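You operate a simulated robot arm through the tools that you are given. There is no shell and no other tool.

You are at the controls of a simulated two-armed robot. One attempt, no reset.

## Task
Fry the potato cake under the press till it is brown, then switch off.
Fine: into the cold oiled pan first, press on top, large ring on medium. Set down upright: patty press.
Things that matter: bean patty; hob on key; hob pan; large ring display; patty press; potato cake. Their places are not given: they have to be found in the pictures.

It is judged by the outcome, as a careful person would: the job done as asked, and still so three seconds after it is handed in. It fails if anything else is knocked over, pushed out of place, dropped, spilled or broken.

## Robot
Two 7-joint arms with fingered hands on one trunk that stands fixed in place. Base frame: the origin is at the foot of the trunk, x ahead of it, y to its left, z up; the work surface is at about z = 906. Readings come in mm, degrees, newtons and seconds.
The left shoulder is at [99, 128, 1086], the right one opposite. Each reaches about 1156 mm from its shoulder. Payload 5 kg a hand.
The tool frame of a hand sits at the grasp point between the pads (the TCP): z along the fingers, y along the line on which they close. The tips reach 37 mm beyond it. The gripper opens to 124 mm; its body begins 43 mm behind the TCP. The gripper is a hand of 3 fingers: y runs from the thumb to the fingers, the wrist lies at [-21, -116, -203] in the tool frame, and closing takes about 1.5 s.
Orientation is that of the tool frame in the base frame, as a unit quaternion [w, x, y, z]. With the fingers straight down and the wrist toward the robot, the tool's x, y and z point along [0, 1, 0], [1, 0, 0] and [0, 0, -1] of the base frame.

## Interface
- The arms move only by the tool send_rows. It takes "left_moves", "right_moves" or both (then of equal length, played together; a hand with none holds still); each is a list that holds one entry, the list of rows, each a list of 7 numbers: the shift along the tool's x, y, z in units of 20 mm (1.0 is 20 mm), then the turn, a rotation vector about the tool's x, y, z in units of 4 degrees (1.0 is 4 degrees), then the opening, from 0 (shut) to 1 (fully open). In form: [[[dx, dy, dz, wx, wy, wz, fingers], ...]]. A call has 1 to 20 rows; each row shifts and turns the commanded pose from where the row before left it, along the tool's axes as they then stand. A call with a number of a shift or a turn outside -1 to 1 is refused whole. A row lasts 0.2 s, in which the tool goes at most 50 mm and 8.6 degrees; a call with a longer step from one row to the next is refused whole, and so is a gripper value outside its range. Where a pose cannot be reached the arm comes as near as it can. A force on the tool above 40 N (or 10 N above the force at the start of the call, whichever is more), or a blocked arm, ends the call early, and 0.2 s more pass. The fingers move at their own pace (about 45 mm/s each) and stop on an object; they squeeze with about 23 N. The grip force told is the motor's: it shows also when the fingers shut on nothing. Time passes only in rows, and 0.2 s behind the last, so rows that do not move let the fingers close. It gives the time, the measured TCP pose, the force on the tool (base axes), the opening and the grip force at its end, in the units of the frame above (readings bear some noise), with the torque about the TCP (base axes, N m) and any sound that the robot's microphone picked up, and new pictures: "show" is both (left out), scene, wrist or none (wrist: the cameras of the hands that moved).
- Cameras (640 x 400 px; columns grow to the right, rows downward): "scene" is now at [251.5, 56.5, 1282.3]; the picture's right is [0.60, -0.80, 0.00], its down [-0.17, -0.13, -0.98] and it looks along [0.78, 0.59, -0.21] (base axes); focal length 301 px, centre (320, 200). "left" rides on the left gripper at [-72, -104, -154] in its tool frame; the picture's right is [-0.83, -0.26, 0.49], its down [0.51, -0.72, 0.47] and it looks along [0.23, 0.64, 0.73] (tool axes); focal length 243 px, centre (320, 200). "right" rides on the right gripper at [72, -104, -154] in its tool frame; the picture's right is [-0.83, 0.26, -0.49], its down [-0.51, -0.72, 0.47] and it looks along [-0.23, 0.64, 0.73] (tool axes); focal length 243 px, centre (320, 200).
- lift_body(by): moves the trunk up (or, below 0, down) by that many mm; the arms and the scene camera ride with it, the base frame stays. It gives what a move gives, with no picture.
- hand_shape(shape, hand): the hand has 3 fingers and takes this shape, open, in about a second: jaw (thumb against the fingers, like two jaws); tri (thumb and two fingers); tip (a fingertip pinch); poke (one finger out to press); point (the index stretched); flat (the hand flat); cup (the hand cupped); fist (a fist). The gripper value then closes the fingers along that shape, each until it touches; the sizes above hold for jaw. It gives what a move gives, with no picture.
- turn_head(pan, tilt): turns the head with the scene camera to pan (to the left, within 80 degrees either way) and tilt (down, from -29 to 69), counted from straight ahead of the robot (the tilt from the chest, where the trunk bows). It gives what a move gives, and a new picture of the scene camera.
- probe_pixels(camera, pixels): there is no depth. For up to 12 entries [column, row, z] of the newest picture of that camera ("zoom" is the newest enlarged one), the place [x, y] in the base frame at which the ray of that pixel passes the height z, good to about 3 mm. It takes no simulated time.
- inspect(camera, box): a new picture of the part [left, top, right, bottom] of that camera's present view, enlarged. It takes no simulated time.
- close_job(): hands the job in; it is judged then, once.

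Open the grippers and draw the arms clear of the work before you hand the job in, unless the task says otherwise.

The tools are called after "Emit:" by a JSON object that holds its "op" and its "data". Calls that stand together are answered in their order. send_rows: Moves the arms, as the interface text tells. Its arguments: {"type":"object","properties":{"left_moves":{"type":"array","items":{"type":"array","items":{"type":"array","items":{"type":"number"}}}},"right_moves":{"type":"array","items":{"type":"array","items":{"type":"array","items":{"type":"number"}}}},"show":{"type":"string","enum":["both","scene","wrist","none"]}},"required":[]} The other tools are called the same way: lift_body (by) moves the trunk up or down; hand_shape (shape, hand) gives the hand a shape; turn_head (pan, tilt) turns the head that bears the scene camera; probe_pixels (camera, pixels) gives the place at which the rays of pixels pass given heights; inspect (camera, box) takes an enlarged picture of a part of a camera's view; close_job () hands the job in.

At the start:

```text
t: 0.0
left_tool_pos: [508.7, 609.0, 1196.9]
left_tcp_rot: [0.0, 0.706, 0.708, 0.001]
left_force: [0.8, 0.7, 0.5]
left_torque: [-0.01, -0.02, 0.0]
left_opening: 123.8
left_grasp_force: 0.0
left_shape: jaw
right_tool_pos: [741.9, 100.1, 1262.5]
right_tcp_rot: [-0.001, 0.707, 0.707, 0.0]
right_force: [-0.3, 0.7, 0.3]
right_torque: [0.02, -0.03, -0.02]
right_opening: 123.7
right_grasp_force: 0.1
right_shape: jaw
trunk travel left (down, up): [-275.0, 288.0]
head pan, tilt (commanded): [36.9, 12.1]
```

scene: 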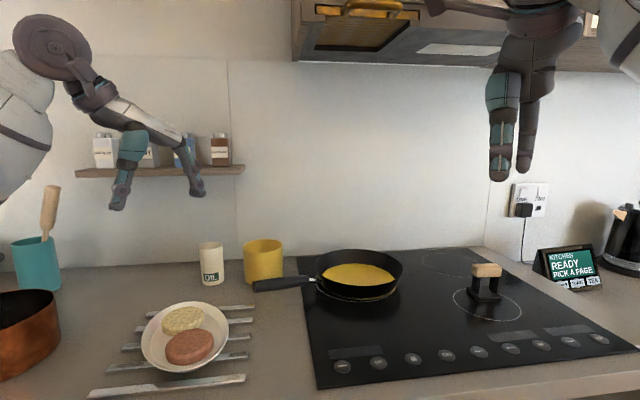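
right: 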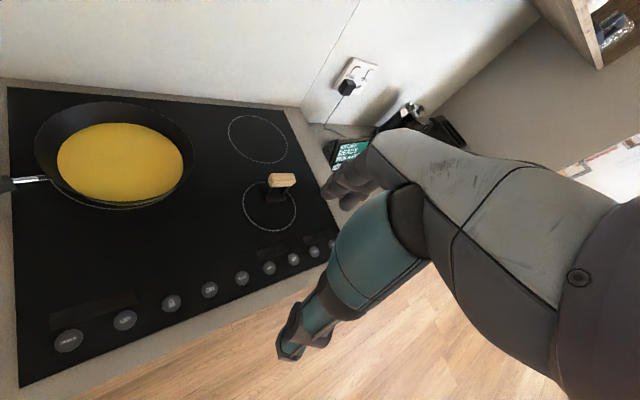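
left: 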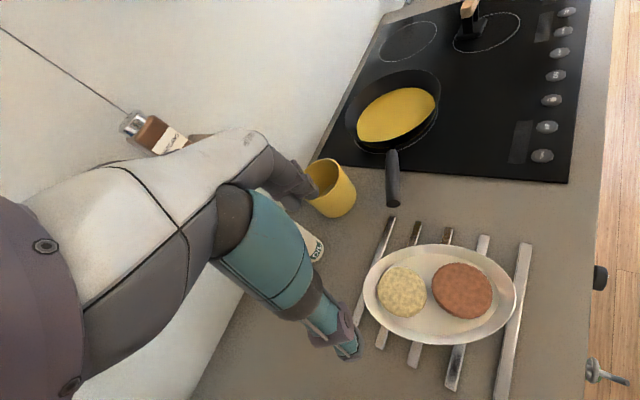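

The scene shows the pan at about (350,275) on the hob, the plate with two patties at (185,335), the press at (486,282), and the keys along the hob's front. I enlarge these parts to read the keys and identify things.

Emit:
{"op": "inspect", "data": {"camera": "scene", "box": [300, 320, 640, 400]}}

Emit:
{"op": "inspect", "data": {"camera": "right", "box": [0, 220, 360, 390]}}

Emit:
{"op": "inspect", "data": {"camera": "scene", "box": [80, 280, 280, 400]}}

Emit:
{"op": "inspect", "data": {"camera": "scene", "box": [420, 240, 620, 340]}}

```text
1.88 times, centred on (470, 360) of scene
```

zoom: 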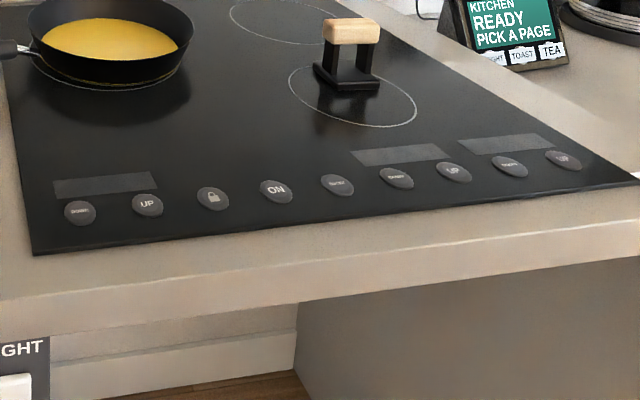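

```text
1.78 times, centred on (180, 305) of right
```

zoom: 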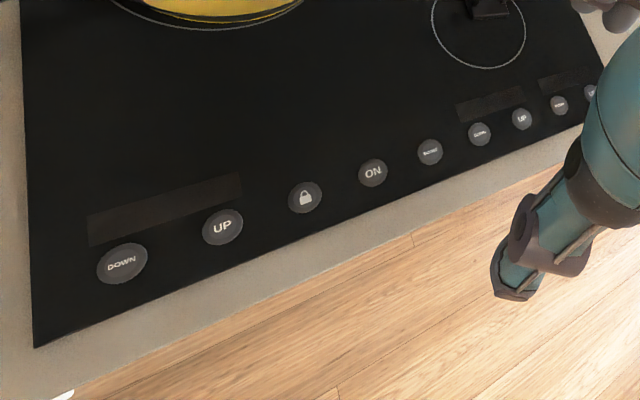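

```text
3.20 times, centred on (180, 340) of scene
```

zoom: 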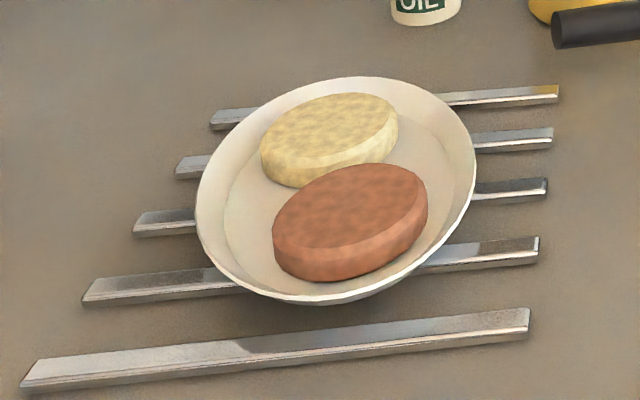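

```text
3.20 times, centred on (520, 290) of scene
```

zoom: 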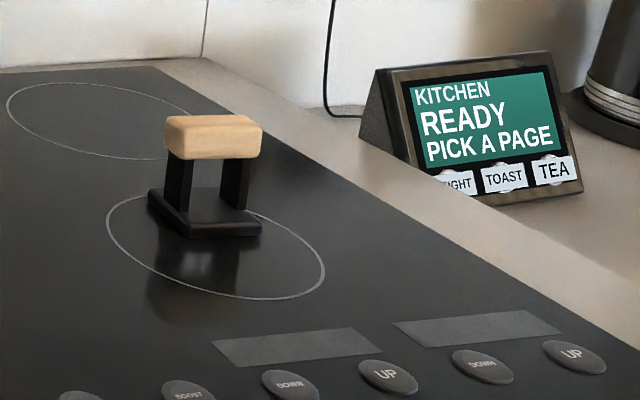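

I look down toward the hob and the plate for better views for measuring.

Emit:
{"op": "turn_head", "data": {"pan": 15, "tilt": 35}}

```text
t: 0.9
left_tool_pos: [508.0, 608.0, 1196.9]
left_tcp_rot: [0.0, 0.706, 0.708, 0.0]
left_force: [-0.2, -1.0, -0.2]
left_torque: [0.03, 0.01, 0.0]
left_opening: 123.3
left_grasp_force: 0.0
left_shape: jaw
right_tool_pos: [740.7, 100.4, 1263.2]
right_tcp_rot: [0.0, 0.707, 0.707, -0.001]
right_force: [-0.2, 0.6, -0.5]
right_torque: [0.01, -0.01, 0.03]
right_opening: 123.6
right_grasp_force: 0.1
right_shape: jaw
trunk travel left (down, up): [-275.0, 288.0]
head pan, tilt (commanded): [15.0, 35.0]
```

scene: 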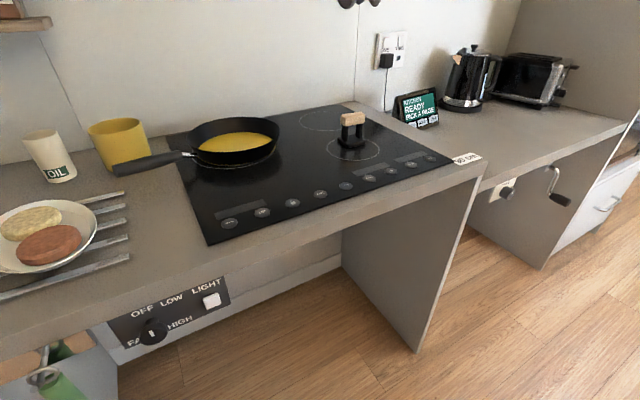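

Now I can see the whole hob; I enlarge the hob and its keys, and look at the note at (467,158).

Emit:
{"op": "inspect", "data": {"camera": "scene", "box": [200, 150, 360, 250]}}

Emit:
{"op": "inspect", "data": {"camera": "scene", "box": [330, 100, 490, 200]}}

Emit:
{"op": "probe_pixels", "data": {"camera": "scene", "pixels": [[230, 223, 912], [262, 212, 912], [292, 203, 912], [320, 194, 912], [346, 186, 912], [370, 179, 912], [391, 171, 912], [411, 164, 912], [429, 158, 912], [236, 150, 930], [40, 235, 925], [352, 140, 912]]}}

```text
4.00 times, centred on (280, 200) of scene
```

zoom: 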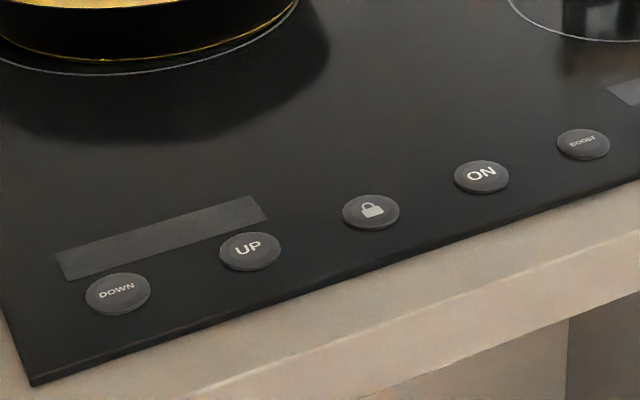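

```text
4.00 times, centred on (410, 150) of scene
```

zoom: 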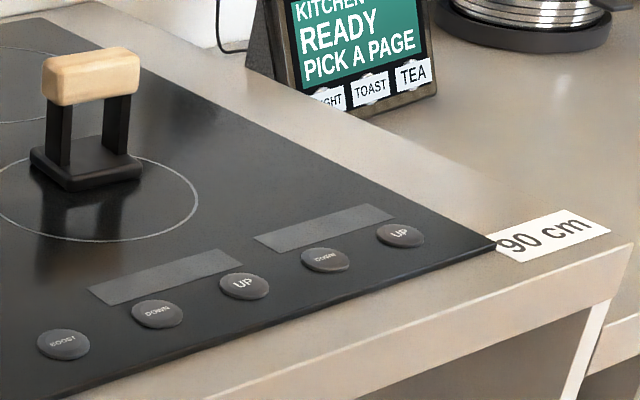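

```text
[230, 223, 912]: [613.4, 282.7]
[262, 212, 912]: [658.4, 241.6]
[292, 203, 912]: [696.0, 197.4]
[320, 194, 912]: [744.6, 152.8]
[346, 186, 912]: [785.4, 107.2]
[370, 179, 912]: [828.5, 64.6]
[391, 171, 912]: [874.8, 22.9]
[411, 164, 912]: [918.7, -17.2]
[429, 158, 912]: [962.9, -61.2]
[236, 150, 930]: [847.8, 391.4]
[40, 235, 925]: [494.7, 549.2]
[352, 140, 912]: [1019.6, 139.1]
```

The pale cake at about (30,222) is the potato cake, the reddish one the bean patty. I enlarge the plate in both the scene and left cameras to triangulate its height.

Emit:
{"op": "inspect", "data": {"camera": "left", "box": [340, 220, 540, 345]}}

Emit:
{"op": "probe_pixels", "data": {"camera": "left", "pixels": [[402, 291, 930], [402, 291, 940], [402, 291, 950], [462, 290, 940], [377, 292, 940], [427, 291, 940], [404, 265, 940], [402, 318, 940], [395, 115, 920], [516, 290, 925], [364, 290, 925]]}}

Emit:
{"op": "turn_head", "data": {"pan": 45, "tilt": 35}}

```text
3.20 times, centred on (440, 282) of left
```

zoom: 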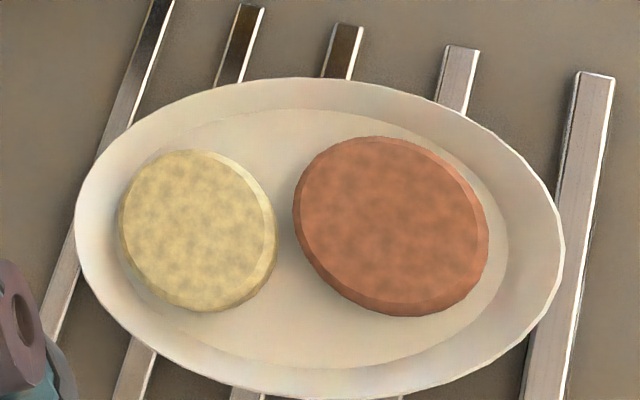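

```text
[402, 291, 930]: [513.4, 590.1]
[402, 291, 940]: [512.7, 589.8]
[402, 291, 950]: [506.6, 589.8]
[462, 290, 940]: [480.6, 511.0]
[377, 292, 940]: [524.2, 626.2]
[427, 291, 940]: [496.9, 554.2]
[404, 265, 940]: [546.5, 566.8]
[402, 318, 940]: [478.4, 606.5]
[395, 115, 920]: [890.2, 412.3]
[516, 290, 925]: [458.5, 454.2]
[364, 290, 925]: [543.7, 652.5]
```

```text
t: 1.8
left_tool_pos: [508.8, 608.4, 1197.2]
left_tcp_rot: [-0.001, 0.706, 0.708, 0.0]
left_force: [-0.3, 0.1, 0.1]
left_torque: [0.0, 0.01, 0.0]
left_opening: 123.5
left_grasp_force: 0.0
left_shape: jaw
right_tool_pos: [740.4, 100.4, 1263.6]
right_tcp_rot: [-0.001, 0.707, 0.707, 0.0]
right_force: [-0.1, 0.3, -0.5]
right_torque: [-0.01, -0.03, 0.01]
right_opening: 123.5
right_grasp_force: 0.0
right_shape: jaw
trunk travel left (down, up): [-275.0, 288.0]
head pan, tilt (commanded): [45.0, 35.0]
```

scene: 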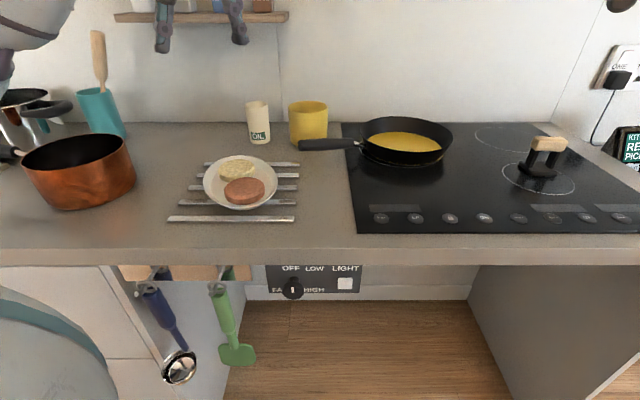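

With pan 45 the counter is square to the picture; the plate is at (240,182), the pan at (407,140). I enlarge the plate and the pan.

Emit:
{"op": "inspect", "data": {"camera": "scene", "box": [190, 145, 290, 215]}}

Emit:
{"op": "inspect", "data": {"camera": "scene", "box": [300, 100, 460, 200]}}

Emit:
{"op": "inspect", "data": {"camera": "scene", "box": [480, 110, 600, 210]}}

Emit:
{"op": "inspect", "data": {"camera": "right", "box": [0, 80, 340, 300]}}

Emit:
{"op": "probe_pixels", "data": {"camera": "scene", "pixels": [[237, 169, 930], [237, 169, 940], [237, 169, 950], [244, 189, 940], [453, 130, 940], [362, 130, 940], [407, 166, 912], [300, 146, 960]]}}

```text
5.71 times, centred on (240, 180) of scene
```

zoom: 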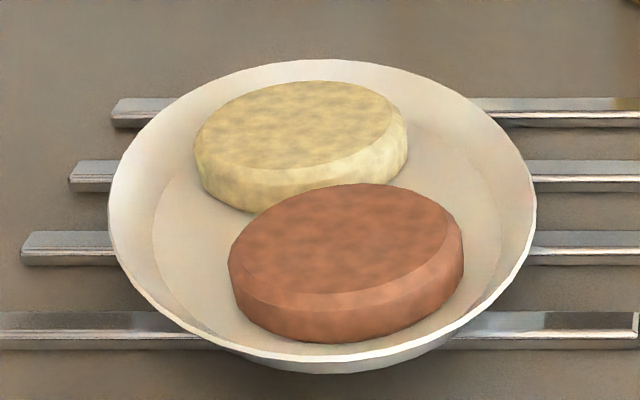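

```text
4.00 times, centred on (380, 150) of scene
```

zoom: 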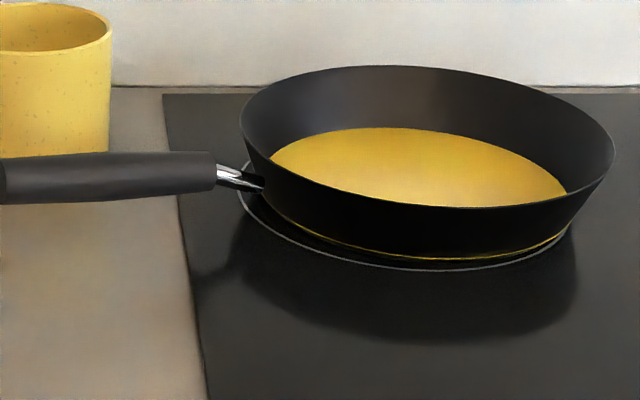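

```text
4.00 times, centred on (540, 160) of scene
```

zoom: 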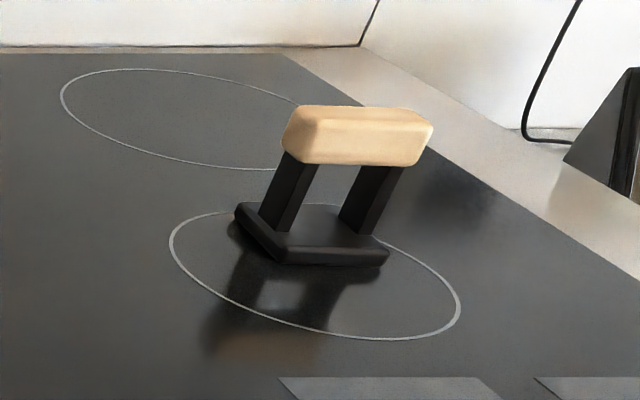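

```text
1.82 times, centred on (170, 190) of right
```

zoom: 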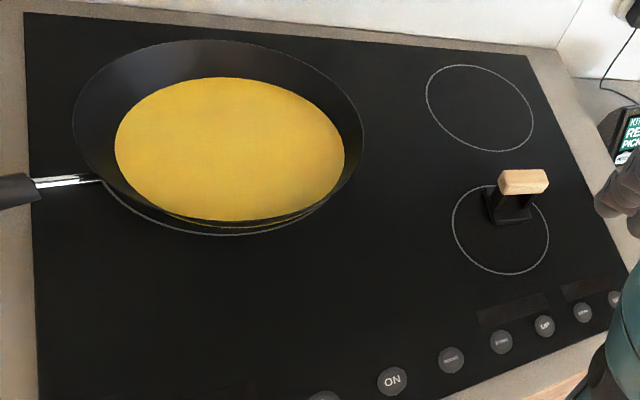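

```text
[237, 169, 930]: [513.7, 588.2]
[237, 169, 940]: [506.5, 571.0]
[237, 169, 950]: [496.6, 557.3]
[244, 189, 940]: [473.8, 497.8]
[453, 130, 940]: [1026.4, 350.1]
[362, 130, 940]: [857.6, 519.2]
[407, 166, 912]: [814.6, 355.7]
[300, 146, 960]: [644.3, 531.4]
```

I probe the cake, pan and press features in the several cameras to triangulate.

Emit:
{"op": "probe_pixels", "data": {"camera": "scene", "pixels": [[242.5, 166.7, 925], [242.5, 166.7, 930], [242.5, 166.7, 935], [405, 142, 915], [405, 142, 920], [405, 142, 925], [407, 126, 950], [407, 126, 960], [544, 176, 912], [533, 168, 912], [569, 144, 985], [569, 144, 1000]]}}

Emit:
{"op": "probe_pixels", "data": {"camera": "right", "pixels": [[126.6, 161, 915], [126.6, 161, 920], [126.6, 161, 925], [120, 155, 950], [120, 155, 960], [278, 193, 912], [282, 176, 985], [282, 176, 1000], [298, 173, 985], [268, 174, 985]]}}

Emit:
{"op": "probe_pixels", "data": {"camera": "left", "pixels": [[401, 292, 925], [401, 292, 930], [401, 292, 935], [395, 115, 915], [395, 115, 925], [393, 104, 950], [393, 104, 960], [471, 5, 985]]}}

Emit:
{"op": "inspect", "data": {"camera": "left", "box": [300, 0, 620, 200]}}

```text
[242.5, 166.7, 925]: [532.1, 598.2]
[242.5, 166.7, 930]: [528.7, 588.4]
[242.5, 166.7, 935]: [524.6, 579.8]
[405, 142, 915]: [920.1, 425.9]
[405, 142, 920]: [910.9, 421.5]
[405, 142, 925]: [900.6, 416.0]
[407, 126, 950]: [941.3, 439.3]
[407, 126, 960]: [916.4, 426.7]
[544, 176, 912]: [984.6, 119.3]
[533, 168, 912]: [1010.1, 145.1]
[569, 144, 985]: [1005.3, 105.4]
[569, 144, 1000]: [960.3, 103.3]
```

```text
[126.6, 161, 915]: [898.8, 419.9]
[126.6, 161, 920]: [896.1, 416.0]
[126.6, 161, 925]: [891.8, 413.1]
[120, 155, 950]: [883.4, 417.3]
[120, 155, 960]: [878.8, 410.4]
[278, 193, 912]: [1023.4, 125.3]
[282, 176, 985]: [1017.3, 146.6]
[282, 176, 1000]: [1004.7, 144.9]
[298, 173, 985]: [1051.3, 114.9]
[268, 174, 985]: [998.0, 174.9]
```

```text
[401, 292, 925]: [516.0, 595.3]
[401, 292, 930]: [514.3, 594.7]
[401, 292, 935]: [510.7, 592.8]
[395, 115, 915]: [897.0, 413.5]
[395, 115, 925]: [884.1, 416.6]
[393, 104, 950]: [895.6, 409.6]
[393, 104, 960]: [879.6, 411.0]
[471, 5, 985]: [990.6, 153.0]
```

```text
2.00 times, centred on (460, 100) of left
```

zoom: 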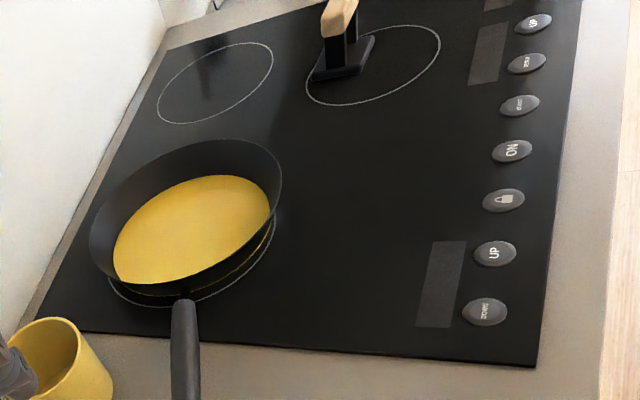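

The pixel estimates put the cake top near (513,590,930). I turn the left hand by about 24° so that its closing line runs square to the line between the two patties, and lower it to get a closer look.

Emit:
{"op": "send_rows", "data": {"left_moves": [[[0, 0, 1, 0, 0, 1, 1], [0, 0, 1, 0, 0, 1, 1], [0, 0, 1, 0, 0, 1, 1], [0, 0, 1, 0, 0, 1, 1], [0, 0, 1, 0, 0, 1, 1], [0, 0, 0, 0, 0, 1, 1], [0, 0, 0, 0, 0, 0, 1]]], "show": "both"}}

```text
t: 3.4
left_tool_pos: [506.5, 600.3, 1118.7]
left_tcp_rot: [-0.018, 0.838, 0.545, 0.014]
left_force: [0.1, 0.0, 0.3]
left_torque: [0.01, -0.01, -0.02]
left_opening: 123.6
left_grasp_force: 0.1
left_shape: jaw
right_tool_pos: [739.0, 90.1, 1266.4]
right_tcp_rot: [-0.003, 0.707, 0.707, 0.002]
right_force: [0.0, 0.4, -0.8]
right_torque: [0.0, 0.02, 0.01]
right_opening: 123.7
right_grasp_force: 0.0
right_shape: jaw
trunk travel left (down, up): [-275.0, 288.0]
head pan, tilt (commanded): [45.0, 35.0]
```

scene: 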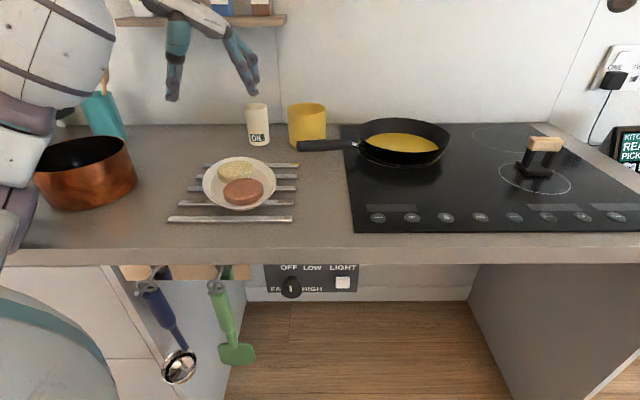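
left: 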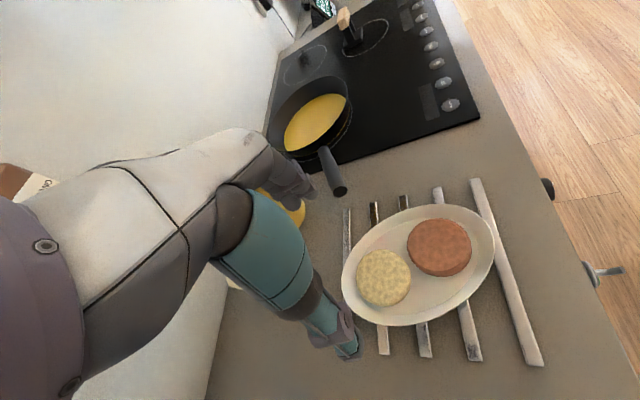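

The tool reached z=1119 instead of 1097, perhaps lag; I hold for a few rows to see the settled pose.

Emit:
{"op": "send_rows", "data": {"left_moves": [[[0, 0, 0, 0, 0, 0, 1], [0, 0, 0, 0, 0, 0, 1], [0, 0, 0, 0, 0, 0, 1]]], "show": "wrist"}}

```text
t: 4.2
left_tool_pos: [506.2, 600.1, 1117.8]
left_tcp_rot: [-0.019, 0.837, 0.547, 0.014]
left_force: [1.1, -0.3, 0.1]
left_torque: [0.01, 0.01, 0.05]
left_opening: 123.7
left_grasp_force: 0.1
left_shape: jaw
right_tool_pos: [740.2, 88.8, 1264.4]
right_tcp_rot: [-0.002, 0.707, 0.707, 0.004]
right_force: [-0.7, -0.6, -0.2]
right_torque: [0.03, -0.02, 0.0]
right_opening: 123.7
right_grasp_force: 0.1
right_shape: jaw
trunk travel left (down, up): [-275.0, 288.0]
head pan, tilt (commanded): [45.0, 35.0]
```

left: 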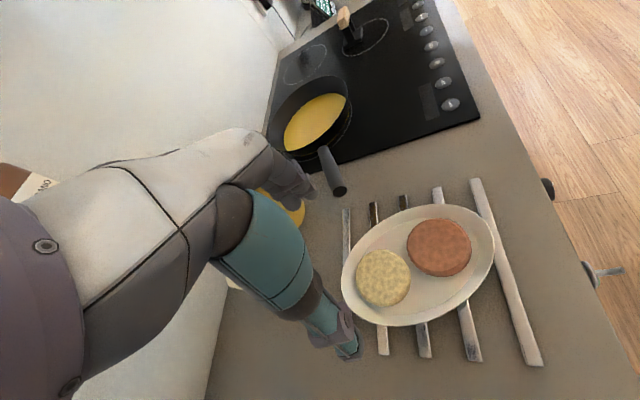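

The pose settled at z=1118 rather than 1097. I try a further descent of 40 mm to learn how commands translate.

Emit:
{"op": "send_rows", "data": {"left_moves": [[[0, 0, 1, 0, 0, 0, 1], [0, 0, 1, 0, 0, 0, 1], [0, 0, 0, 0, 0, 0, 1], [0, 0, 0, 0, 0, 0, 1]]], "show": "wrist"}}

```text
t: 5.4
left_tool_pos: [506.1, 591.9, 1110.3]
left_tcp_rot: [-0.051, 0.836, 0.546, 0.035]
left_force: [0.4, -0.6, -1.1]
left_torque: [0.01, 0.0, -0.01]
left_opening: 123.7
left_grasp_force: 0.1
left_shape: jaw
right_tool_pos: [739.7, 79.0, 1262.3]
right_tcp_rot: [-0.006, 0.707, 0.707, 0.007]
right_force: [0.2, -0.4, 0.1]
right_torque: [0.04, 0.02, 0.04]
right_opening: 123.5
right_grasp_force: 0.0
right_shape: jaw
trunk travel left (down, up): [-275.0, 288.0]
head pan, tilt (commanded): [45.0, 35.0]
stopped in row 4 (left hand): the arm was blocked; the commanded pose is now the measured one
```

left: 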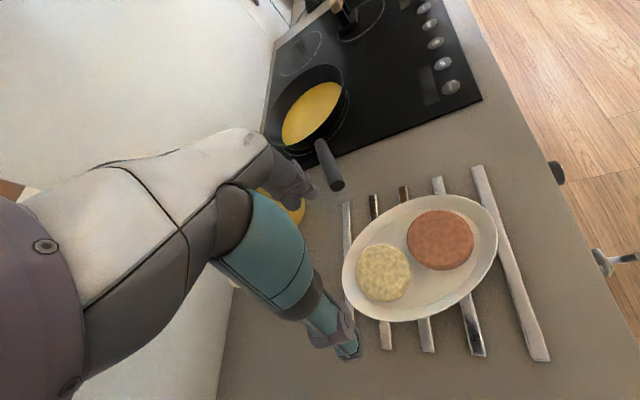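

The left arm was blocked, likely its elbow or forearm touching something near the copper pot. I turn the head to look at the left arm.

Emit:
{"op": "turn_head", "data": {"pan": 75, "tilt": 35}}

```text
t: 6.4
left_tool_pos: [506.1, 593.2, 1110.0]
left_tcp_rot: [-0.048, 0.836, 0.545, 0.033]
left_force: [-0.5, -0.9, 0.1]
left_torque: [0.03, -0.02, 0.01]
left_opening: 124.0
left_grasp_force: 0.1
left_shape: jaw
right_tool_pos: [737.2, 78.2, 1266.2]
right_tcp_rot: [-0.005, 0.707, 0.707, 0.007]
right_force: [0.8, 0.0, 0.4]
right_torque: [0.01, -0.02, 0.01]
right_opening: 123.8
right_grasp_force: 0.1
right_shape: jaw
trunk travel left (down, up): [-275.0, 288.0]
head pan, tilt (commanded): [75.0, 35.0]
```

scene: 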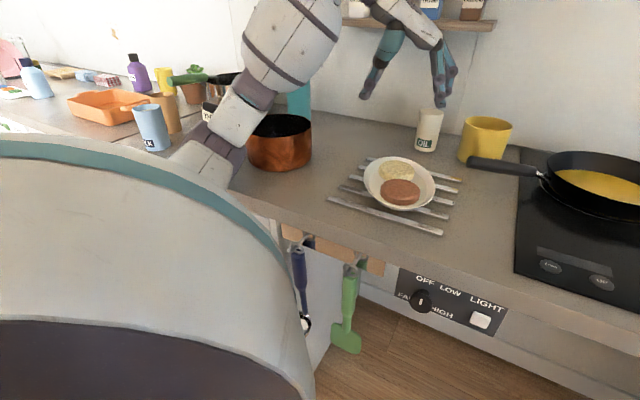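

The left elbow at about (215,150) is very near the copper pot/counter. I'd like to raise the trunk to lift the elbow; first I check the hood clearance above the right hand.

Emit:
{"op": "inspect", "data": {"camera": "scene", "box": [140, 60, 340, 210]}}

Emit:
{"op": "turn_head", "data": {"pan": 25, "tilt": -10}}

```text
2.67 times, centred on (240, 135) of scene
```

zoom: 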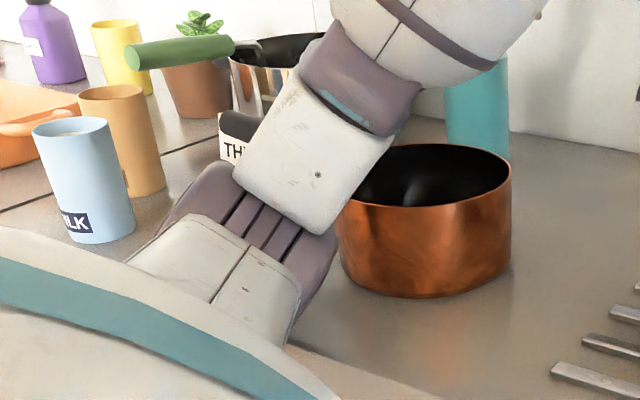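

```text
t: 7.5
left_tool_pos: [506.4, 592.8, 1111.3]
left_tcp_rot: [-0.048, 0.836, 0.546, 0.034]
left_force: [-0.1, 0.3, 0.0]
left_torque: [0.04, -0.01, -0.02]
left_opening: 123.6
left_grasp_force: 0.1
left_shape: jaw
right_tool_pos: [740.0, 79.3, 1267.1]
right_tcp_rot: [-0.006, 0.707, 0.708, 0.006]
right_force: [0.0, -1.2, 0.3]
right_torque: [0.04, -0.01, -0.04]
right_opening: 123.6
right_grasp_force: 0.1
right_shape: jaw
trunk travel left (down, up): [-275.0, 288.0]
head pan, tilt (commanded): [25.0, -10.0]
```

scene: 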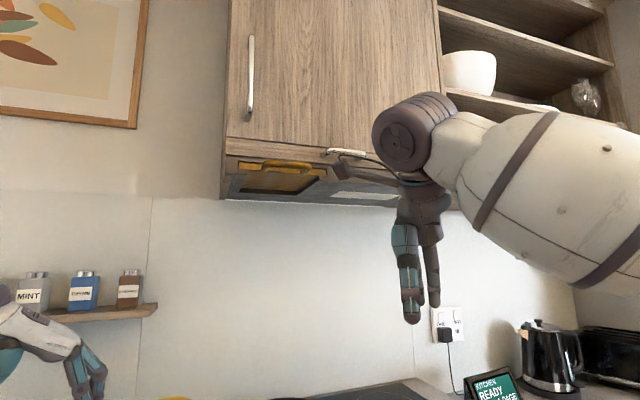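

The right hand stands well in front of the hood, so lifting is safe for it. The left elbow seems to rest on or near the copper pot's handle, so I raise the trunk straight up to free it.

Emit:
{"op": "lift_body", "data": {"by": 120}}

Emit:
{"op": "turn_head", "data": {"pan": 75, "tilt": 35}}

```text
t: 9.1
left_tool_pos: [507.5, 612.7, 1216.5]
left_tcp_rot: [-0.039, 0.836, 0.546, 0.027]
left_force: [0.7, -0.9, -1.1]
left_torque: [-0.02, -0.01, -0.01]
left_opening: 123.8
left_grasp_force: 0.1
left_shape: jaw
right_tool_pos: [741.2, 102.8, 1382.4]
right_tcp_rot: [0.0, 0.707, 0.707, -0.001]
right_force: [0.7, 0.4, -0.4]
right_torque: [-0.06, 0.0, -0.03]
right_opening: 123.7
right_grasp_force: 0.0
right_shape: jaw
trunk travel left (down, up): [-395.0, 168.0]
head pan, tilt (commanded): [25.0, -10.0]
```

```text
t: 10.2
left_tool_pos: [507.0, 612.5, 1216.6]
left_tcp_rot: [-0.039, 0.836, 0.546, 0.027]
left_force: [-0.7, -1.0, -0.1]
left_torque: [-0.02, 0.02, -0.03]
left_opening: 123.7
left_grasp_force: 0.0
left_shape: jaw
right_tool_pos: [740.2, 100.2, 1383.9]
right_tcp_rot: [0.0, 0.707, 0.707, 0.0]
right_force: [-0.1, 0.0, -0.1]
right_torque: [-0.02, -0.02, -0.02]
right_opening: 123.6
right_grasp_force: 0.1
right_shape: jaw
trunk travel left (down, up): [-395.0, 168.0]
head pan, tilt (commanded): [75.0, 35.0]
```

scene: 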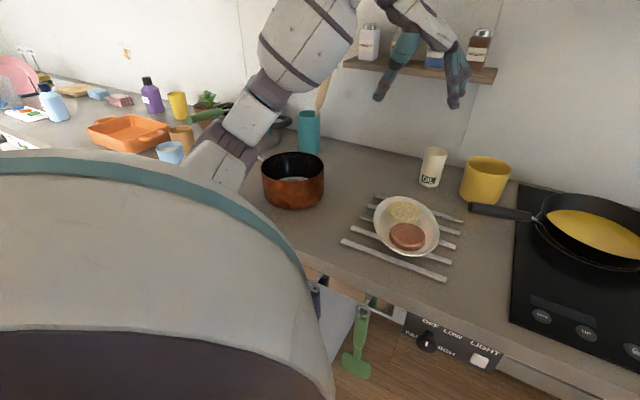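

The trunk twist is gone (right hand back at y=100), so the elbow is free. I check the pot and the elbow closely.

Emit:
{"op": "inspect", "data": {"camera": "scene", "box": [140, 60, 380, 220]}}

Emit:
{"op": "turn_head", "data": {"pan": 45, "tilt": 35}}

```text
2.50 times, centred on (260, 140) of scene
```

zoom: 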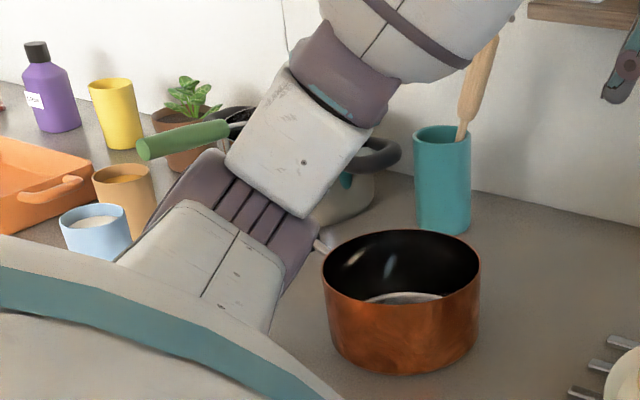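

```text
t: 11.2
left_tool_pos: [507.0, 610.2, 1217.0]
left_tcp_rot: [-0.04, 0.836, 0.546, 0.028]
left_force: [0.6, -0.1, 0.5]
left_torque: [-0.01, 0.03, -0.01]
left_opening: 124.1
left_grasp_force: 0.1
left_shape: jaw
right_tool_pos: [741.1, 100.8, 1383.2]
right_tcp_rot: [0.0, 0.707, 0.707, 0.001]
right_force: [0.3, 0.6, 0.5]
right_torque: [-0.01, -0.03, -0.03]
right_opening: 124.0
right_grasp_force: 0.1
right_shape: jaw
trunk travel left (down, up): [-395.0, 168.0]
head pan, tilt (commanded): [45.0, 35.0]
```

scene: 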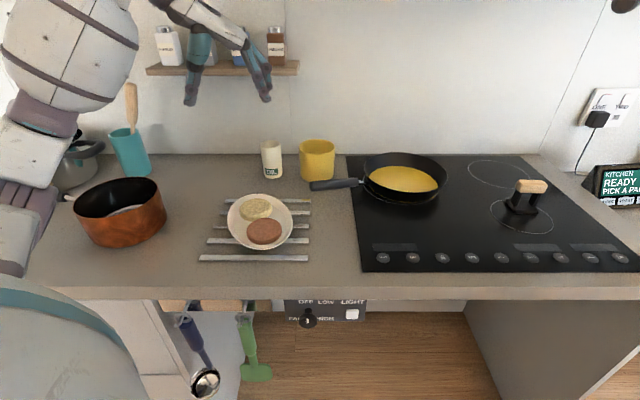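

The copper pot has kept its place relative to the trivet. I raise the trunk further so the left elbow stays high when the hand reaches down, turning the left hand back toward its first orientation to bring the wrist inward.

Emit:
{"op": "lift_body", "data": {"by": 150}}

Emit:
{"op": "send_rows", "data": {"left_moves": [[[0, 0, 1, 0, 0, -1, 1], [0, 0, 1, 0, 0, -1, 1], [0, 0, 1, 0, 0, -1, 1], [0, 0, 1, 0, 0, -1, 1], [0, 0, 1, 0, 0, -1, 1], [0, 0, 1, 0, 0, -1, 1], [0, 0, 0, 0, 0, 0, 1], [0, 0, 0, 0, 0, 0, 1]]], "show": "both"}}

```text
t: 12.9
left_tool_pos: [509.4, 610.8, 1365.4]
left_tcp_rot: [-0.039, 0.836, 0.547, 0.026]
left_force: [0.7, 0.0, -0.3]
left_torque: [-0.03, 0.02, 0.02]
left_opening: 123.5
left_grasp_force: 0.0
left_shape: jaw
right_tool_pos: [742.5, 101.4, 1529.0]
right_tcp_rot: [-0.002, 0.708, 0.706, -0.001]
right_force: [0.4, 0.8, 0.1]
right_torque: [-0.02, 0.01, 0.04]
right_opening: 123.7
right_grasp_force: 0.1
right_shape: jaw
trunk travel left (down, up): [-545.0, 18.0]
head pan, tilt (commanded): [45.0, 35.0]
```

```text
t: 14.7
left_tool_pos: [508.0, 622.8, 1247.5]
left_tcp_rot: [-0.032, 0.704, 0.708, 0.035]
left_force: [0.1, 1.0, -0.1]
left_torque: [-0.01, -0.02, -0.03]
left_opening: 123.7
left_grasp_force: 0.0
left_shape: jaw
right_tool_pos: [739.6, 99.7, 1534.0]
right_tcp_rot: [0.0, 0.707, 0.707, 0.001]
right_force: [-0.5, -0.1, -0.4]
right_torque: [-0.01, 0.01, -0.03]
right_opening: 123.8
right_grasp_force: 0.1
right_shape: jaw
trunk travel left (down, up): [-545.0, 18.0]
head pan, tilt (commanded): [45.0, 35.0]
```

scene: 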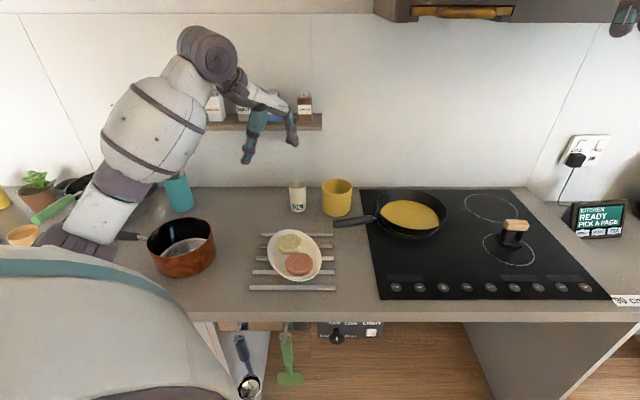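
left: 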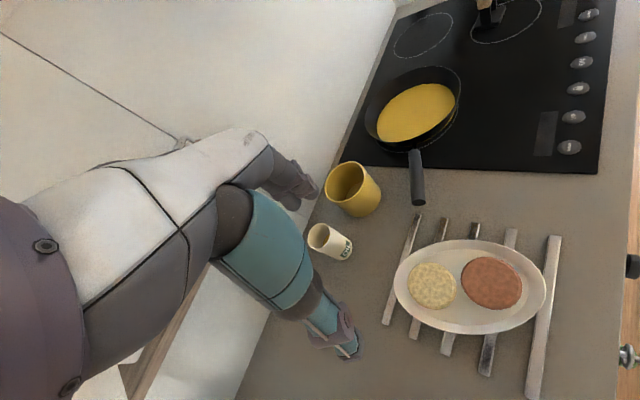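

The arm now tracks well (z=1247.5) but the hand is tilted about 5° from the earlier block. I measure the cake in both cameras before descending.

Emit:
{"op": "inspect", "data": {"camera": "scene", "box": [240, 205, 360, 305]}}

Emit:
{"op": "inspect", "data": {"camera": "left", "box": [380, 210, 580, 360]}}

```text
4.00 times, centred on (300, 255) of scene
```

zoom: 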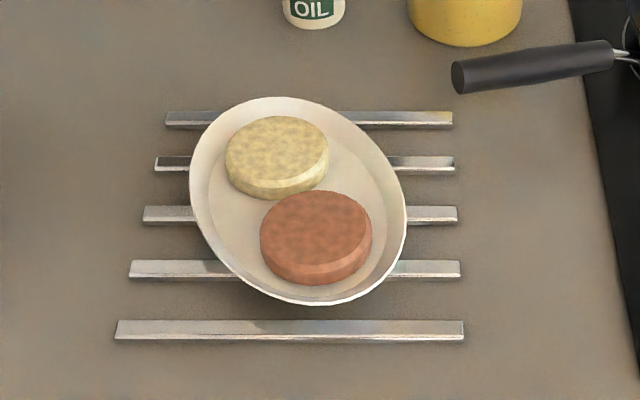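

```text
2.67 times, centred on (480, 285) of left
```

zoom: 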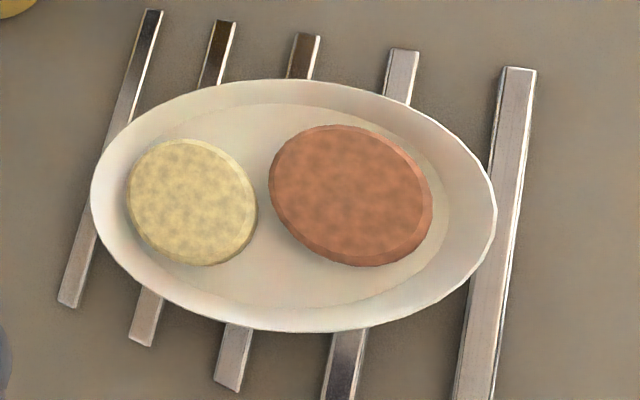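

Emit:
{"op": "probe_pixels", "data": {"camera": "scene", "pixels": [[289, 242.5, 925], [289, 242.5, 935], [289, 242.5, 945], [276.3, 243.5, 935], [302, 243.5, 935], [298.7, 259.3, 935], [264, 230, 912], [319, 265, 912], [281, 230, 935], [307, 279, 935]]}}

Emit:
{"op": "probe_pixels", "data": {"camera": "left", "pixels": [[431.3, 285, 925], [431.3, 285, 935], [431.3, 285, 945], [408, 285, 935], [455, 286, 935], [432, 263, 935], [432, 308, 935], [490.5, 282, 935]]}}

```text
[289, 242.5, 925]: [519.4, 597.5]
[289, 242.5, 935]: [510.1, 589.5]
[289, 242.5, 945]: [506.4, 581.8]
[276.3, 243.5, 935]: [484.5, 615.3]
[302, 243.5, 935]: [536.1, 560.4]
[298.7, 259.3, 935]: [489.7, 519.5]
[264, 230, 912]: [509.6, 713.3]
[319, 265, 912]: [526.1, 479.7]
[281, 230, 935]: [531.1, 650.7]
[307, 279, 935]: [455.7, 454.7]
```

```text
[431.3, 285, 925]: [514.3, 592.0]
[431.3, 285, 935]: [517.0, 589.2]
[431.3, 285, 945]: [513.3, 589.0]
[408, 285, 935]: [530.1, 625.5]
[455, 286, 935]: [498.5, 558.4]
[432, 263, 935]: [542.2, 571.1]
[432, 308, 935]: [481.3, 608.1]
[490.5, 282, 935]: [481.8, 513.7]
```

The cake top centre is about (514,590,932), about 75 mm across; the oval plate leaves little room, so the closing line should run about along (0.8,-0.6). I look at the hand to judge the finger shape.

Emit:
{"op": "inspect", "data": {"camera": "scene", "box": [220, 60, 340, 180]}}

Emit:
{"op": "inspect", "data": {"camera": "left", "box": [180, 120, 400, 380]}}

```text
3.33 times, centred on (280, 120) of scene
```

zoom: 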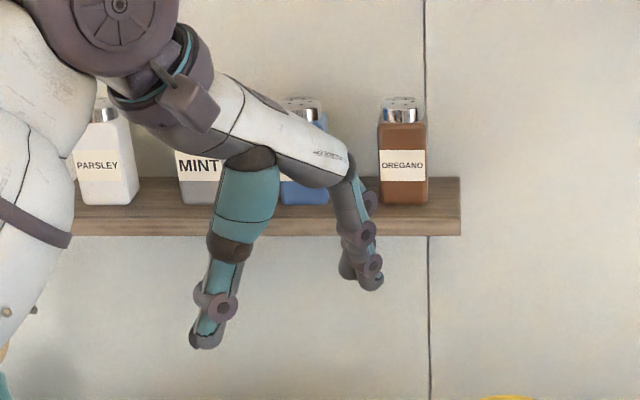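

```text
1.54 times, centred on (290, 250) of left
```

zoom: 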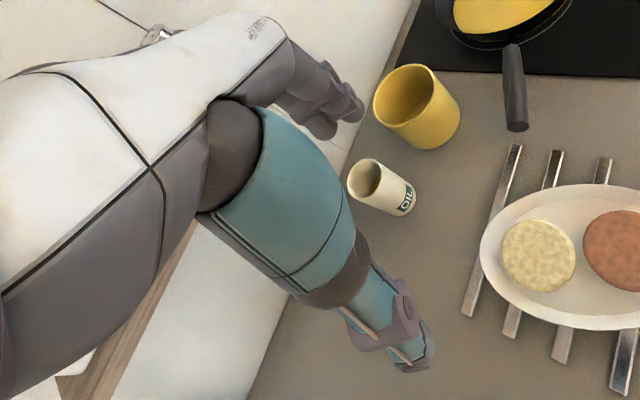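

Fingers are about 20 mm thick. I level the hand, shift it over the cake, turn it 36° and descend to about z=1067, with the opening at about 0.75.

Emit:
{"op": "send_rows", "data": {"left_moves": [[[0, 0, 1, 0, -0.68, 0, 0.9], [0, 0, 1, 0, -0.68, 0, 0.8], [-0.8, 0.15, 1, 0, 0, 0, 0.75], [-0.8, 0.15, 1, 0, 0, 0, 0.75], [0, 0, 1, 0, 0, 1, 0.75], [0, 0, 1, 0, 0, 1, 0.75], [0, 0, 1, 0, 0, 1, 0.75], [0, 0, 1, 0, 0, 1, 0.75], [0, 0, 1, 0, 0, 1, 0.75], [0, 0, 0, 0, 0, 1, 0.75], [0, 0, 0, 0, 0, 1, 0.75], [0, 0, 0, 0, 0, 1, 0.75], [0, 0, 0, 0, 0, 1, 0.75], [0, 0, 0, 0, 0, 0, 0.75], [0, 0, 0, 0, 0, 0, 0.75]]], "show": "both"}}

```text
t: 17.9
left_tool_pos: [514.0, 594.7, 1067.2]
left_tcp_rot: [0.0, 0.89, 0.456, 0.002]
left_force: [0.4, 0.5, 0.7]
left_torque: [0.02, -0.02, 0.02]
left_opening: 93.2
left_grasp_force: 0.1
left_shape: jaw
right_tool_pos: [740.0, 99.7, 1533.6]
right_tcp_rot: [0.001, 0.707, 0.707, 0.0]
right_force: [-0.5, 0.4, 0.0]
right_torque: [-0.02, 0.0, -0.02]
right_opening: 123.7
right_grasp_force: 0.0
right_shape: jaw
trunk travel left (down, up): [-545.0, 18.0]
head pan, tilt (commanded): [45.0, 35.0]
```

scene: 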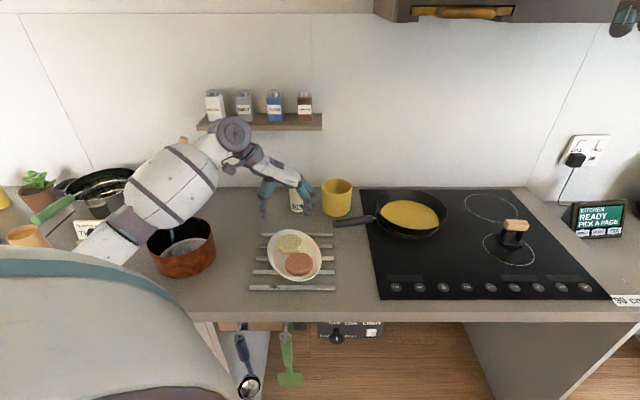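
left: 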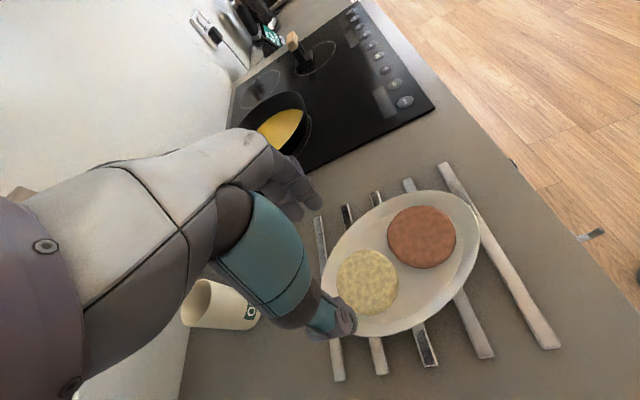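

The hand is level over the cake at (514,595,1067), turned 36°. I descend 80 mm with a small centring shift and narrow to about 88 mm.

Emit:
{"op": "send_rows", "data": {"left_moves": [[[-0.1, 0.07, 1, 0, 0, 0, 0.71], [-0.1, 0.07, 1, 0, 0, 0, 0.71], [0, 0, 1, 0, 0, 0, 0.71], [0, 0, 1, 0, 0, 0, 0.71], [0, 0, 0, 0, 0, 0, 0.71], [0, 0, 0, 0, 0, 0, 0.71]]], "show": "both"}}

```text
t: 19.3
left_tool_pos: [515.2, 589.1, 988.5]
left_tcp_rot: [0.0, 0.89, 0.456, 0.001]
left_force: [0.3, 0.3, -0.3]
left_torque: [-0.04, -0.02, 0.04]
left_opening: 88.5
left_grasp_force: 0.1
left_shape: jaw
right_tool_pos: [740.1, 99.1, 1534.3]
right_tcp_rot: [0.0, 0.707, 0.707, 0.0]
right_force: [-0.2, -0.4, 0.3]
right_torque: [0.0, -0.02, 0.0]
right_opening: 123.8
right_grasp_force: 0.2
right_shape: jaw
trunk travel left (down, up): [-545.0, 18.0]
head pan, tilt (commanded): [45.0, 35.0]
```

scene: 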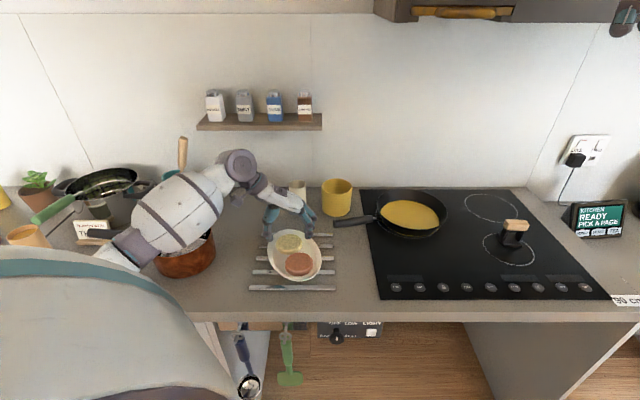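
left: 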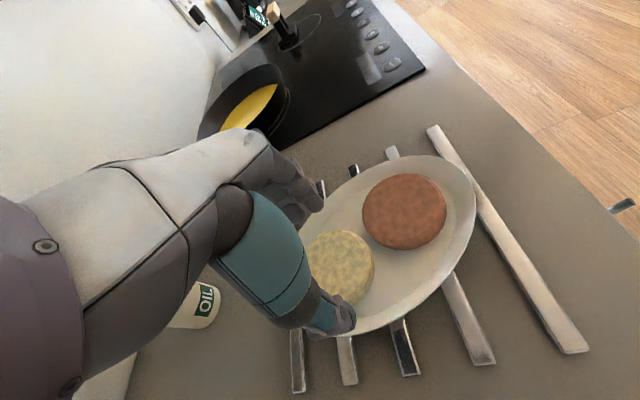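

Emit:
{"op": "inspect", "data": {"camera": "scene", "box": [240, 170, 350, 300]}}

Emit:
{"op": "inspect", "data": {"camera": "left", "box": [240, 150, 480, 350]}}

```text
3.08 times, centred on (295, 235) of scene
```

zoom: 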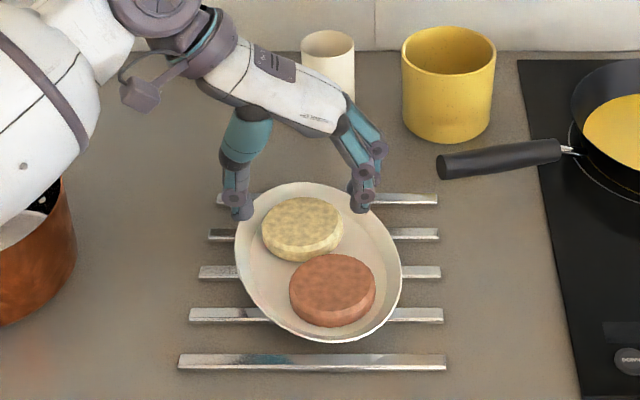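

```text
2.00 times, centred on (360, 250) of left
```

zoom: 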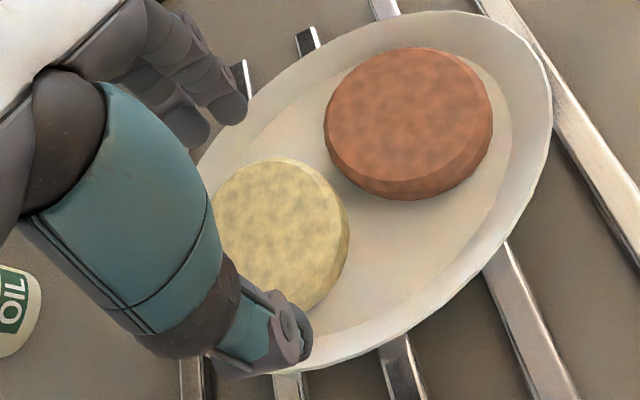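

The tips are centred but the thumb at zoom (240,215) would land close to the plate's left rim. I narrow to about 83 mm, shift 3 mm toward the finger side, and descend 18 mm for another look.

Emit:
{"op": "send_rows", "data": {"left_moves": [[[0, 0.15, 0, 0, 0, 0, 0.67], [0, 0, 0.3, 0, 0, 0, 0.67], [0, 0, 0.3, 0, 0, 0, 0.67], [0, 0, 0.3, 0, 0, 0, 0.67], [0, 0, 0, 0, 0, 0, 0.67]]], "show": "both"}}

Emit:
{"op": "inspect", "data": {"camera": "scene", "box": [240, 190, 350, 280]}}

Emit:
{"op": "inspect", "data": {"camera": "left", "box": [240, 150, 480, 350]}}

```text
t: 20.5
left_tool_pos: [517.4, 586.6, 969.3]
left_tcp_rot: [0.0, 0.89, 0.456, 0.001]
left_force: [-0.2, -1.0, 0.0]
left_torque: [0.02, 0.01, 0.0]
left_opening: 83.6
left_grasp_force: 0.1
left_shape: jaw
right_tool_pos: [740.5, 99.4, 1534.5]
right_tcp_rot: [-0.001, 0.708, 0.707, 0.0]
right_force: [-0.7, -0.2, -0.6]
right_torque: [-0.01, 0.02, 0.01]
right_opening: 123.7
right_grasp_force: 0.0
right_shape: jaw
trunk travel left (down, up): [-545.0, 18.0]
head pan, tilt (commanded): [45.0, 35.0]
```

scene: 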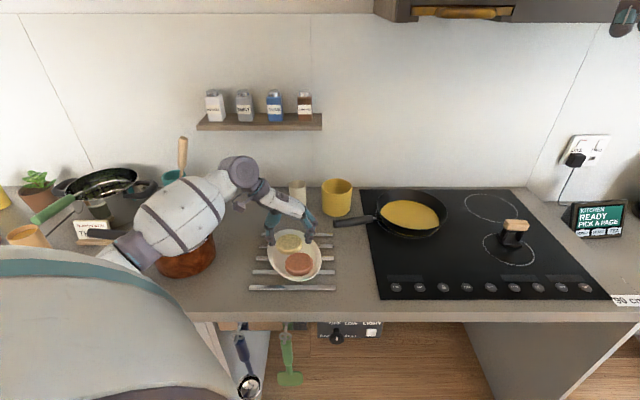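
left: 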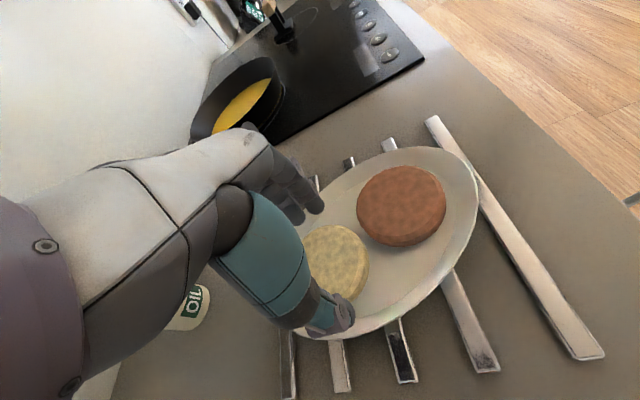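

```text
4.44 times, centred on (295, 235) of scene
```

zoom: 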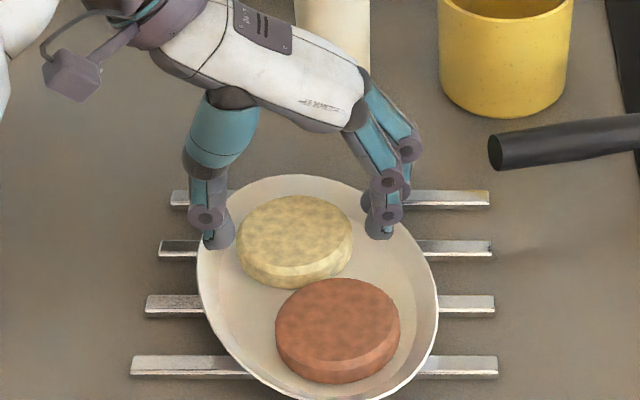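

```text
2.00 times, centred on (360, 250) of left
```

zoom: 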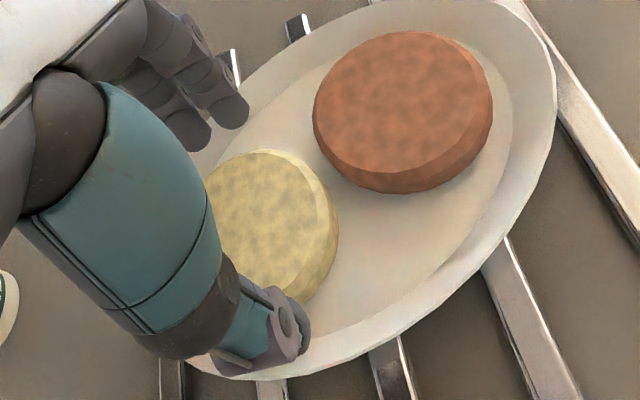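

The tips straddle the cake well at zoom (234) and (365) with the cake from 237 to 353. I descend 13 mm more slowly and watch the force.

Emit:
{"op": "send_rows", "data": {"left_moves": [[[0, 0, 0.2, 0, 0, 0, 0.67], [0, 0, 0.2, 0, 0, 0, 0.67], [0, 0, 0.2, 0, 0, 0, 0.67], [0, 0, 0.05, 0, 0, 0, 0.67], [0, 0, 0, 0, 0, 0, 0.67]]], "show": "both"}}

Emit:
{"op": "inspect", "data": {"camera": "scene", "box": [240, 190, 350, 280]}}

```text
t: 21.7
left_tool_pos: [515.2, 585.2, 958.5]
left_tcp_rot: [0.0, 0.89, 0.457, 0.002]
left_force: [-2.8, -2.5, 14.3]
left_torque: [-0.07, -0.14, -0.06]
left_opening: 77.7
left_grasp_force: 0.0
left_shape: jaw
right_tool_pos: [737.9, 97.9, 1534.6]
right_tcp_rot: [0.0, 0.707, 0.707, 0.001]
right_force: [-0.1, 0.6, -0.4]
right_torque: [0.01, 0.0, 0.02]
right_opening: 123.5
right_grasp_force: 0.0
right_shape: jaw
trunk travel left (down, up): [-545.0, 18.0]
head pan, tilt (commanded): [45.0, 35.0]
```

scene: 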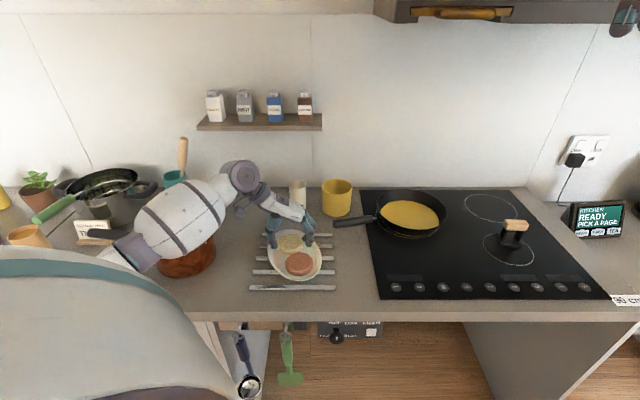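
left: 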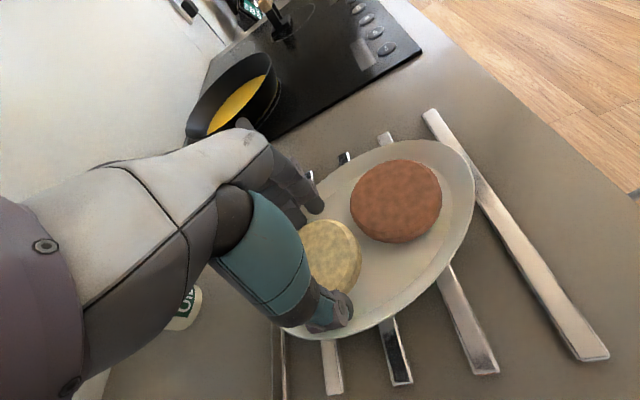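

```text
4.44 times, centred on (295, 235) of scene
```

zoom: 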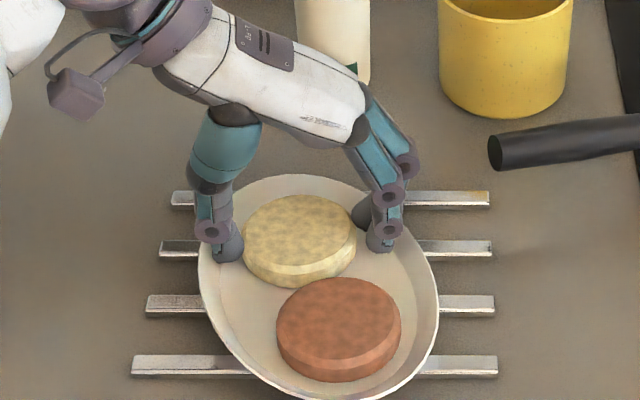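

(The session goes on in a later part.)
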